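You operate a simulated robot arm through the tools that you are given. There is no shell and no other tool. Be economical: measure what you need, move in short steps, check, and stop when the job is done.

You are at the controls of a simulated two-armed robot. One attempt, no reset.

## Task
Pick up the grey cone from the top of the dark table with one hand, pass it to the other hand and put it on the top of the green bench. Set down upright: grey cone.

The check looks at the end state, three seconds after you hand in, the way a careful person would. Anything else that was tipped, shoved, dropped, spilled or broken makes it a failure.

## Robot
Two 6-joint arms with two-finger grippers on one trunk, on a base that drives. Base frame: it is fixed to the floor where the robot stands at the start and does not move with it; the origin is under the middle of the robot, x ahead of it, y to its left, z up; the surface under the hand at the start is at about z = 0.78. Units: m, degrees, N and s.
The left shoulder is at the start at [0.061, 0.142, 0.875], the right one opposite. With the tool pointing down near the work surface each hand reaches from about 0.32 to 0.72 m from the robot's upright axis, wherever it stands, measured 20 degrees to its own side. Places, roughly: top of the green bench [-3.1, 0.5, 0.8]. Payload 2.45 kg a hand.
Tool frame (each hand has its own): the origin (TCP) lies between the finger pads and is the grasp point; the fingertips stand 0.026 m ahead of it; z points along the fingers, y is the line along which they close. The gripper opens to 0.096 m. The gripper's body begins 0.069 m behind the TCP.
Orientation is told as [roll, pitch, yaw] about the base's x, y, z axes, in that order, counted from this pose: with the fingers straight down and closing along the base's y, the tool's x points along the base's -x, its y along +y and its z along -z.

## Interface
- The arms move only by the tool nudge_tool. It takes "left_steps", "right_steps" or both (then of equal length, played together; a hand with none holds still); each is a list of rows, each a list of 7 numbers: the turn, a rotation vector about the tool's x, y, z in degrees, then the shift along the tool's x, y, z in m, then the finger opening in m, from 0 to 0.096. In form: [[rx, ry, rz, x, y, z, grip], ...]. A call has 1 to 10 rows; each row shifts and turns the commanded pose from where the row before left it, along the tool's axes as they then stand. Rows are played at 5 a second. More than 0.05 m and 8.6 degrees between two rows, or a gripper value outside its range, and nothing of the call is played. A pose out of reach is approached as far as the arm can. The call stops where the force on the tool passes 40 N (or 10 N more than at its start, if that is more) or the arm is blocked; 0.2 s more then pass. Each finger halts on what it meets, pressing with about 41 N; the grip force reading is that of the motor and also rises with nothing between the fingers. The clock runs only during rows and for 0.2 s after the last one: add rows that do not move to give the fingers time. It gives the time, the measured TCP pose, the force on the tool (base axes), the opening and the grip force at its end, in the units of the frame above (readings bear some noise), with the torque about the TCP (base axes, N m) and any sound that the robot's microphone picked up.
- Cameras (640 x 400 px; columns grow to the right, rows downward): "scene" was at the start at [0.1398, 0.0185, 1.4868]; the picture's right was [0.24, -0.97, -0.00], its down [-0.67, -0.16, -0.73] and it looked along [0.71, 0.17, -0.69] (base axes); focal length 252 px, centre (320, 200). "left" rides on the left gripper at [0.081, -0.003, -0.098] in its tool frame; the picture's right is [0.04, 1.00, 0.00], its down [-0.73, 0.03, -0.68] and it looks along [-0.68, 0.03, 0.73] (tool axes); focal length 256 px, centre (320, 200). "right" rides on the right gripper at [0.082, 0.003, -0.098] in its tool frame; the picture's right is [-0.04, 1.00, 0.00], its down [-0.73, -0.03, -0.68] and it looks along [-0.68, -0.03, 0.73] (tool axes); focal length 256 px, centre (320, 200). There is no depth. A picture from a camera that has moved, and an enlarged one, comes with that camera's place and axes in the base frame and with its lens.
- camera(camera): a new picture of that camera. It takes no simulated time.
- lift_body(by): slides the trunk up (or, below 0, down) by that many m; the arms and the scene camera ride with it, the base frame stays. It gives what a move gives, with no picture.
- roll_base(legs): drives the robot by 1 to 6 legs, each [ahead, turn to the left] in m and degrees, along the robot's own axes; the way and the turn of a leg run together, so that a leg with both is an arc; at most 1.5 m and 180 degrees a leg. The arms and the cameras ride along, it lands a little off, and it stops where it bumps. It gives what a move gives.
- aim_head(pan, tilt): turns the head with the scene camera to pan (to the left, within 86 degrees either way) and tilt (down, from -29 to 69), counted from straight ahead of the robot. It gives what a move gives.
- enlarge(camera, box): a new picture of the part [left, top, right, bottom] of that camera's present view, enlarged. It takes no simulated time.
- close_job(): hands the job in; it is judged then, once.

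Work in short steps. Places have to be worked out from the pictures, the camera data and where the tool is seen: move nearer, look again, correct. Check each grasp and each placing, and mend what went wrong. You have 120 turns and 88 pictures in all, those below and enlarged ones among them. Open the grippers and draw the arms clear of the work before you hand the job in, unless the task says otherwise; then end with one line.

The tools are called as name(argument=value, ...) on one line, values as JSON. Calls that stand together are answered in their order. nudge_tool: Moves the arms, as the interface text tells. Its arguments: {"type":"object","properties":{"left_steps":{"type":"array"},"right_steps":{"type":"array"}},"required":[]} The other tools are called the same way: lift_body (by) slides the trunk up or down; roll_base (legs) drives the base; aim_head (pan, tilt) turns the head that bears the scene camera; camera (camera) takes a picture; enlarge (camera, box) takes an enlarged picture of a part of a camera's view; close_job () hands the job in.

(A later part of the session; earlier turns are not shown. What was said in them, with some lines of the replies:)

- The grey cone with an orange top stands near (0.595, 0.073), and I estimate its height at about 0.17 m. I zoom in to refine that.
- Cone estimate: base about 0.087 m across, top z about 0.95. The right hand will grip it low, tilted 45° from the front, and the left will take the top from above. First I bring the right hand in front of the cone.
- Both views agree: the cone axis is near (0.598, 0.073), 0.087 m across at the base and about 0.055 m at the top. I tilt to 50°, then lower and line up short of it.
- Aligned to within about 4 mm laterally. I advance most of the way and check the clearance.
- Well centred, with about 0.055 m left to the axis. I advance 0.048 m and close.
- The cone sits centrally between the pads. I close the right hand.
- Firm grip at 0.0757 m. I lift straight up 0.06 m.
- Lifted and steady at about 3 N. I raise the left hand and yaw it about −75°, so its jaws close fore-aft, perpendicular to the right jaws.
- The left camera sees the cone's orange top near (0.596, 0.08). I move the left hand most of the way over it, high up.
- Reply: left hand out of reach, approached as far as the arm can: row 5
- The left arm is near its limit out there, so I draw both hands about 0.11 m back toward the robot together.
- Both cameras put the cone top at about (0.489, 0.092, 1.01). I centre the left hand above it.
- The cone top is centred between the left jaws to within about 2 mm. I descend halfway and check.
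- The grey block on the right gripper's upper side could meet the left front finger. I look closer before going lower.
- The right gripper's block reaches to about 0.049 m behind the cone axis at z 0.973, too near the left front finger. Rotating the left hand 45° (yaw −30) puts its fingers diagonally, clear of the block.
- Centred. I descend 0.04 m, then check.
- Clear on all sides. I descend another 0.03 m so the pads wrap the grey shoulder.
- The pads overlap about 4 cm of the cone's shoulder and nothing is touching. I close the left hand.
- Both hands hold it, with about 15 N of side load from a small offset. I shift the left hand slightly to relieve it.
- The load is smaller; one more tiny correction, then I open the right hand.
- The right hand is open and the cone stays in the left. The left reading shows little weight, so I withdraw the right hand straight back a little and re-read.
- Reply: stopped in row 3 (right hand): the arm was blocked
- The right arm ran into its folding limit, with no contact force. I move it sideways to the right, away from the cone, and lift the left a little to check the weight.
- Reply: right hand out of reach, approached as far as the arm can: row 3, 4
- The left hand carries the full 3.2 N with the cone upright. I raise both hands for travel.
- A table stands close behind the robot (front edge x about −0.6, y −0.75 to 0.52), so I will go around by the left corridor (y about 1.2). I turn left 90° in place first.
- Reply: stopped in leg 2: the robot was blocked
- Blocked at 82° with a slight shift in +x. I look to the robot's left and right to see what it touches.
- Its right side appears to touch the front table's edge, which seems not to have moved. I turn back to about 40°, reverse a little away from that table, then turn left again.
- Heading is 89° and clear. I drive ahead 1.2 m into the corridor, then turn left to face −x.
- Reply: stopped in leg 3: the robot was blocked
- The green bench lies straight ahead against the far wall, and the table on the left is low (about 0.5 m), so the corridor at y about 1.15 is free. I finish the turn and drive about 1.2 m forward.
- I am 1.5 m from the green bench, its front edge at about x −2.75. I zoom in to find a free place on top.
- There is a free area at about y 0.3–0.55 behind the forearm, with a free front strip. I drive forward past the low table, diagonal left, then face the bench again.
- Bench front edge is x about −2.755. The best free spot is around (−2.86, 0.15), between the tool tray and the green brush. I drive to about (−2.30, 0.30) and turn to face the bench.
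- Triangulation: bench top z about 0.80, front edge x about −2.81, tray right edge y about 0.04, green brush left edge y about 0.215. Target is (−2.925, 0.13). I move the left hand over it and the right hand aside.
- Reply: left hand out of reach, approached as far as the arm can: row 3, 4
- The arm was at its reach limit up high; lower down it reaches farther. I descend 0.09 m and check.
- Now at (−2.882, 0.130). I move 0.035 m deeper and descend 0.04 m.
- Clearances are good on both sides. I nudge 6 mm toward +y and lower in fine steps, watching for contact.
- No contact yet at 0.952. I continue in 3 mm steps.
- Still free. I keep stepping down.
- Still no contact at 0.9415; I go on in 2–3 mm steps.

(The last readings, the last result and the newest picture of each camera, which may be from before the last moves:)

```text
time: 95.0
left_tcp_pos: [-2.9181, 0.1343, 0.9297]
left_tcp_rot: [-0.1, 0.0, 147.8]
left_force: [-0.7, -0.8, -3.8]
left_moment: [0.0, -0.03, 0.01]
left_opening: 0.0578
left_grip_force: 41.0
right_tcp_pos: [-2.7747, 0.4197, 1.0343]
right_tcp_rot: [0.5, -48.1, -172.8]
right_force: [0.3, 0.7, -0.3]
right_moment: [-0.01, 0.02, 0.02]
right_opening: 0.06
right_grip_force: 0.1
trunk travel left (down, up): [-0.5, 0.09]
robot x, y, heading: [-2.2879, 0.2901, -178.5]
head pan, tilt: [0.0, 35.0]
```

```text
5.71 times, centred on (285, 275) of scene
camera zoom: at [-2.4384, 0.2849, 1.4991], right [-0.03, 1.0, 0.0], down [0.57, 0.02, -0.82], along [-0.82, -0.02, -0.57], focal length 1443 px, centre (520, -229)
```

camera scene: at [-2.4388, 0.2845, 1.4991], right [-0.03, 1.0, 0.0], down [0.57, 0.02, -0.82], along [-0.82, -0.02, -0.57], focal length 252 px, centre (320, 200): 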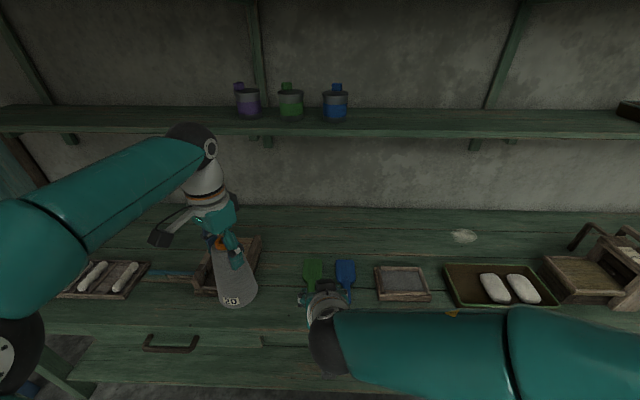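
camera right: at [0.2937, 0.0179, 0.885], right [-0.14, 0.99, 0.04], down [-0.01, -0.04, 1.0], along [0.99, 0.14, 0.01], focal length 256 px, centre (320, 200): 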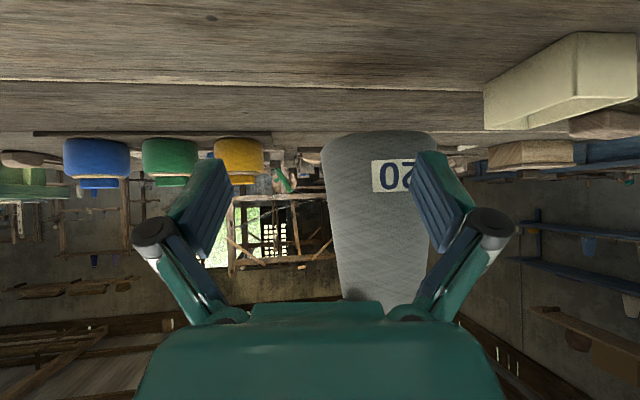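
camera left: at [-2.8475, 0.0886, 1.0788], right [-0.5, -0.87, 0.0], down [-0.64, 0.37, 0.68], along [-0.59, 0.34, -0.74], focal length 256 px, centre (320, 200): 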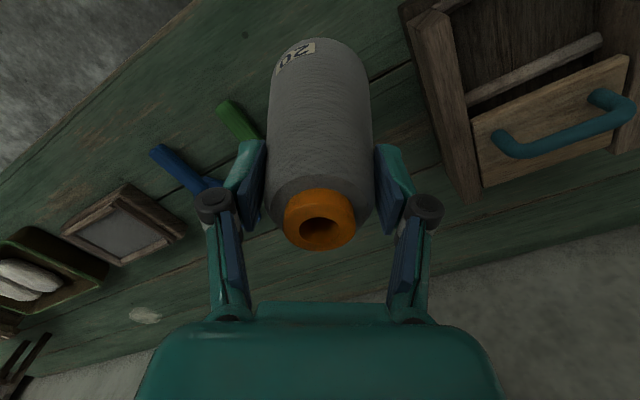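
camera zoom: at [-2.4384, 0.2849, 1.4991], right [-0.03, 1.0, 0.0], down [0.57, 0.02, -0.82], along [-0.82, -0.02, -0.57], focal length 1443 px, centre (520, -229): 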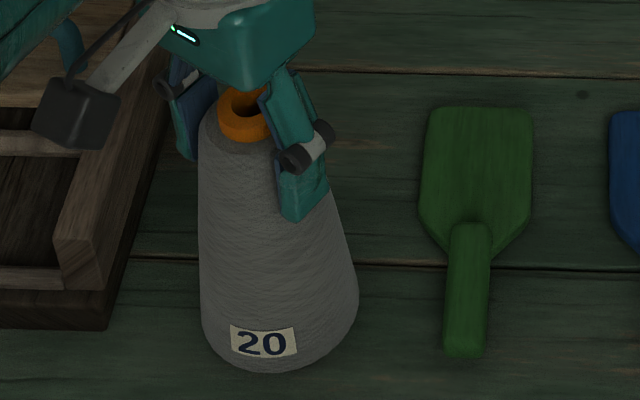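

Still free, so the bench is a bit lower than guessed. I continue.

nudge_tool(left_steps=[[0, 0, 0, 0, 0, 0.003, 0.03], [0, 0, 0, 0, 0, 0, 0.03]])

nudge_tool(left_steps=[[0, 0, 0, 0, 0, 0.003, 0.03], [0, 0, 0, 0, 0, 0, 0.03]])

nudge_tool(left_steps=[[0, 0, 0, 0, 0, 0.003, 0.03], [0, 0, 0, 0, 0, 0, 0.03]])

camera(camera="right")

```text
time: 95.6
left_tcp_pos: [-2.918, 0.1345, 0.9274]
left_tcp_rot: [-0.2, 0.1, 147.7]
left_force: [-0.1, 0.6, -3.9]
left_moment: [0.0, 0.02, 0.01]
left_opening: 0.0578
left_grip_force: 41.0
right_tcp_pos: [-2.7755, 0.4187, 1.0333]
right_tcp_rot: [0.5, -48.0, -173.0]
right_force: [-0.2, 0.3, -0.4]
right_moment: [0.0, 0.01, -0.01]
right_opening: 0.0596
right_grip_force: 0.1
trunk travel left (down, up): [-0.5, 0.09]
robot x, y, heading: [-2.2893, 0.2903, -178.5]
head pan, tilt: [0.0, 35.0]
```

```text
time: 96.2
left_tcp_pos: [-2.9183, 0.1354, 0.9243]
left_tcp_rot: [-0.3, 0.1, 147.6]
left_force: [-0.9, 0.1, 0.0]
left_moment: [-0.03, -0.07, -0.02]
left_opening: 0.0578
left_grip_force: 41.1
right_tcp_pos: [-2.7759, 0.4188, 1.0333]
right_tcp_rot: [0.5, -48.1, -172.9]
right_force: [0.2, -0.3, -0.2]
right_moment: [-0.02, -0.01, -0.02]
right_opening: 0.0603
right_grip_force: 0.1
trunk travel left (down, up): [-0.5, 0.09]
robot x, y, heading: [-2.2879, 0.2877, -178.3]
head pan, tilt: [0.0, 35.0]
```

```text
time: 96.8
left_tcp_pos: [-2.9171, 0.1344, 0.9249]
left_tcp_rot: [0.0, -0.1, 147.8]
left_force: [0.5, -1.3, 17.6]
left_moment: [-0.17, -0.82, -0.06]
left_opening: 0.058
left_grip_force: 41.0
right_tcp_pos: [-2.7736, 0.4199, 1.0354]
right_tcp_rot: [0.4, -48.2, -172.9]
right_force: [-0.5, -0.8, -0.6]
right_moment: [-0.04, -0.01, 0.02]
right_opening: 0.0603
right_grip_force: 0.0
trunk travel left (down, up): [-0.5, 0.09]
robot x, y, heading: [-2.2892, 0.2896, -178.1]
head pan, tilt: [0.0, 35.0]
```

```text
26 pictures are left
camera right: at [-2.6471, 0.4329, 1.0402], right [0.1, -0.99, 0.04], down [0.01, 0.04, 1.0], along [-0.99, -0.1, 0.02], focal length 256 px, centre (320, 200)
```

right: 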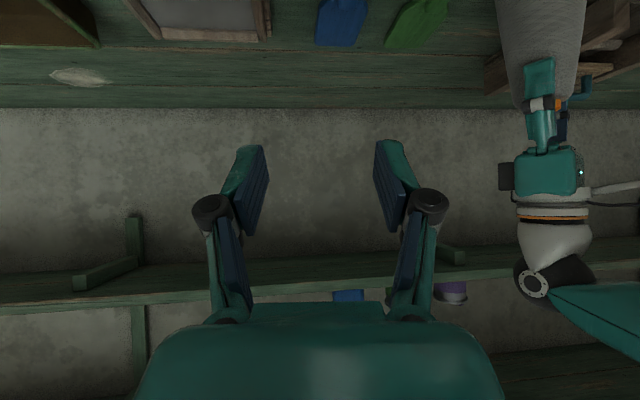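

Contact at TCP z about 0.9245 (17.6 N, front rim first, so the tilt is tiny). I ease up 2.5 mm, then open slowly.

nudge_tool(left_steps=[[0, 0, 0, 0, 0, -0.0025, 0.03], [0, 0, 0, 0, 0, 0, 0.03]])

nudge_tool(left_steps=[[0, 0, 0, 0, 0, 0, 0.058], [0, 0, 0, 0, 0, 0, 0.061], [0, 0, 0, 0, 0, 0, 0.065], [0, 0, 0, 0, 0, 0, 0.07], [0, 0, 0, 0, 0, 0, 0.076], [0, 0, 0, 0, 0, 0, 0.082], [0, 0, 0, 0, 0, 0, 0.082]])

camera(camera="left")

enlarge(camera="scene", box=[200, 200, 380, 320])

```text
time: 97.4
left_tcp_pos: [-2.9178, 0.1356, 0.9262]
left_tcp_rot: [0.0, 0.0, 147.6]
left_force: [-2.8, 1.5, 11.1]
left_moment: [-0.03, 0.13, 0.04]
left_opening: 0.0578
left_grip_force: 40.8
right_tcp_pos: [-2.7746, 0.4203, 1.0331]
right_tcp_rot: [0.5, -48.1, -172.8]
right_force: [0.4, -0.4, -0.3]
right_moment: [-0.02, -0.03, 0.0]
right_opening: 0.0599
right_grip_force: 0.0
trunk travel left (down, up): [-0.5, 0.09]
robot x, y, heading: [-2.2854, 0.2895, -178.4]
head pan, tilt: [0.0, 35.0]
```

```text
time: 99.0
left_tcp_pos: [-2.9182, 0.1338, 0.9238]
left_tcp_rot: [-0.2, 0.1, 147.8]
left_force: [0.5, -0.4, -0.4]
left_moment: [-0.06, -0.02, 0.0]
left_opening: 0.0823
left_grip_force: 0.1
right_tcp_pos: [-2.7759, 0.4197, 1.0339]
right_tcp_rot: [0.5, -48.1, -172.9]
right_force: [0.3, 0.0, 0.9]
right_moment: [0.02, 0.03, 0.01]
right_opening: 0.0599
right_grip_force: 0.2
trunk travel left (down, up): [-0.5, 0.09]
robot x, y, heading: [-2.2845, 0.2907, -178.3]
head pan, tilt: [0.0, 35.0]
```

```text
25 pictures are left
camera left: at [-2.8472, 0.0945, 1.0225], right [-0.5, -0.87, 0.0], down [-0.64, 0.37, 0.68], along [-0.59, 0.34, -0.74], focal length 256 px, centre (320, 200)
```

left: 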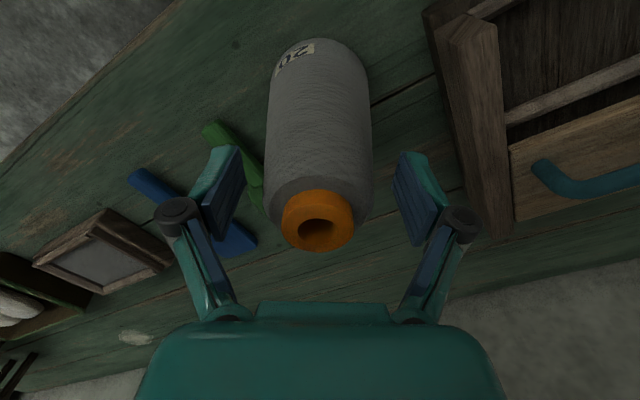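

```text
3.33 times, centred on (290, 260) of scene
camera zoom: at [-2.438, 0.285, 1.4992], right [-0.03, 1.0, 0.0], down [0.57, 0.02, -0.82], along [-0.82, -0.02, -0.57], focal length 842 px, centre (420, 0)
```

zoom: 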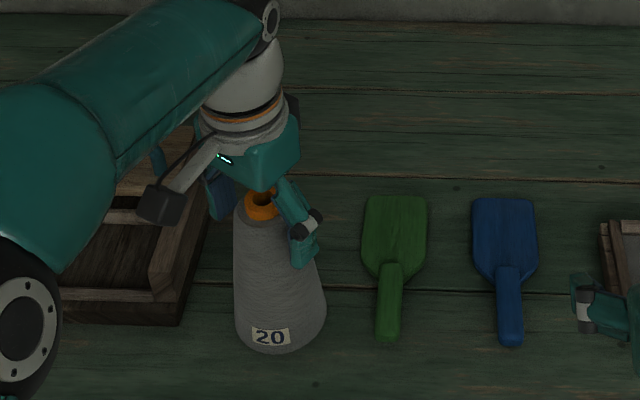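

Released; the cone stands upright. I raise the left hand straight up until the fingers clear the top, then retract.

nudge_tool(left_steps=[[0, 0, 0, 0, 0, -0.015, 0.082], [0, 0, 0, 0, 0, -0.02, 0.082], [0, 0, 0, 0, 0, -0.025, 0.082], [0, 0, 0, 0, 0, -0.025, 0.082], [0, 0, 0, 0, 0, -0.02, 0.082], [0, 0, 0, 0, 0, 0, 0.082]])

camera(camera="left")

```text
time: 100.4
left_tcp_pos: [-2.9197, 0.1338, 1.0298]
left_tcp_rot: [-0.1, 0.1, 147.5]
left_force: [-0.2, -1.1, 0.8]
left_moment: [-0.02, 0.02, -0.01]
left_opening: 0.0823
left_grip_force: 0.1
right_tcp_pos: [-2.7744, 0.4193, 1.0328]
right_tcp_rot: [0.5, -48.0, -173.0]
right_force: [-0.4, 0.1, 0.1]
right_moment: [-0.01, 0.01, 0.01]
right_opening: 0.0599
right_grip_force: 0.0
trunk travel left (down, up): [-0.5, 0.09]
robot x, y, heading: [-2.2852, 0.2909, -178.4]
head pan, tilt: [0.0, 35.0]
```

```text
23 pictures are left
camera left: at [-2.8485, 0.0937, 1.1276], right [-0.5, -0.87, 0.0], down [-0.64, 0.37, 0.68], along [-0.59, 0.34, -0.74], focal length 256 px, centre (320, 200)
```

left: 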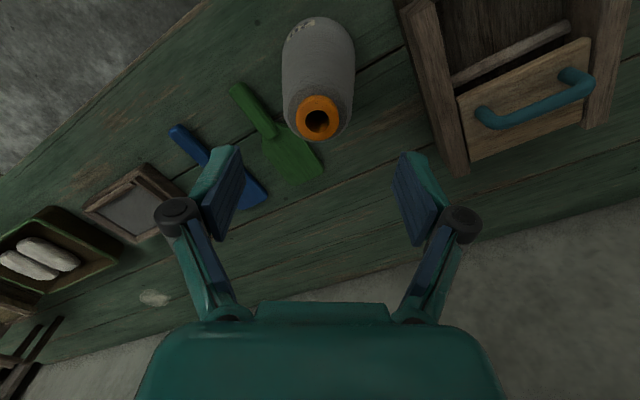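

The fingers are well above the cone. I retract the left hand toward the robot and open the right one.

nudge_tool(left_steps=[[0, 0, 0, 0, 0, -0.02, 0.082], [0, 0, 0, 0.04, -0.009, -0.01, 0.09], [0, 0, 0, 0.04, -0.009, -0.01, 0.096], [0, 0, 0, 0.04, -0.009, -0.01, 0.096], [0, 0, 0, 0.04, -0.009, -0.01, 0.096]], right_steps=[[0, 0, 0, 0, 0, 0, 0.06], [0, 0, 0, 0, 0, 0, 0.096], [0, 0, 0, 0, 0, 0, 0.096], [0, 0, 0, 0, 0, 0, 0.096], [0, 0, 0, 0, 0, 0, 0.096]])

roll_base(legs=[[-0.25, 0]])

camera(camera="scene")

```text
time: 101.6
left_tcp_pos: [-2.7547, 0.0789, 1.0881]
left_tcp_rot: [-0.1, 0.1, 147.8]
left_force: [0.3, -0.5, 0.7]
left_moment: [0.01, 0.04, 0.0]
left_opening: 0.0961
left_grip_force: 0.0
left hand out of reach, approached as far as the arm can: row 1
right_tcp_pos: [-2.7735, 0.4196, 1.0334]
right_tcp_rot: [0.4, -48.2, -172.8]
right_force: [-0.1, -0.1, 1.1]
right_moment: [0.0, -0.04, -0.01]
right_opening: 0.0962
right_grip_force: 0.0
trunk travel left (down, up): [-0.5, 0.09]
robot x, y, heading: [-2.287, 0.287, -178.5]
head pan, tilt: [0.0, 35.0]
```

```text
time: 103.5
left_tcp_pos: [-2.4961, 0.0841, 1.0882]
left_tcp_rot: [-0.1, -0.1, 148.0]
left_force: [-0.2, 0.2, 0.2]
left_moment: [0.03, 0.05, -0.02]
left_opening: 0.0959
left_grip_force: 0.0
right_tcp_pos: [-2.5179, 0.4235, 1.0338]
right_tcp_rot: [0.4, -48.1, -172.5]
right_force: [-0.3, 0.7, 0.7]
right_moment: [0.01, -0.02, 0.0]
right_opening: 0.096
right_grip_force: 0.1
trunk travel left (down, up): [-0.5, 0.09]
robot x, y, heading: [-2.0302, 0.2958, -178.5]
head pan, tilt: [0.0, 35.0]
```

```text
22 pictures are left
camera scene: at [-2.1794, 0.2916, 1.4994], right [-0.04, 1.0, 0.0], down [0.57, 0.02, -0.82], along [-0.82, -0.03, -0.57], focal length 252 px, centre (320, 200)
```

scene: 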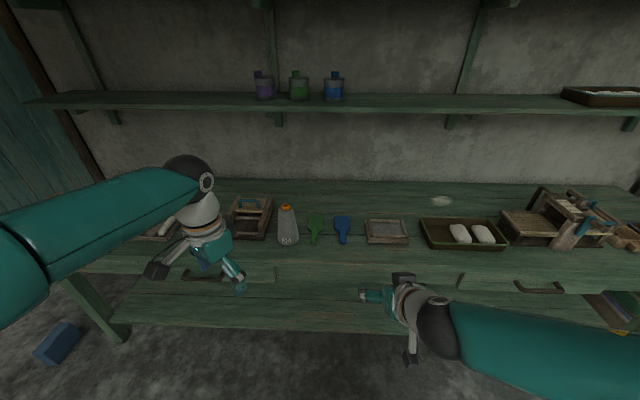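

The cone stands upright and free on the green bench, nothing else there looks disturbed, and both grippers are open and clear. I hand in.

close_job()

```text
The job is handed in.
```

The right hand picked up the grey cone and passed it to the left, which set it upright on top of the green bench. I've handed the job in; early on the base bumped something, most likely the edge of the dark table, but I saw nothing move.
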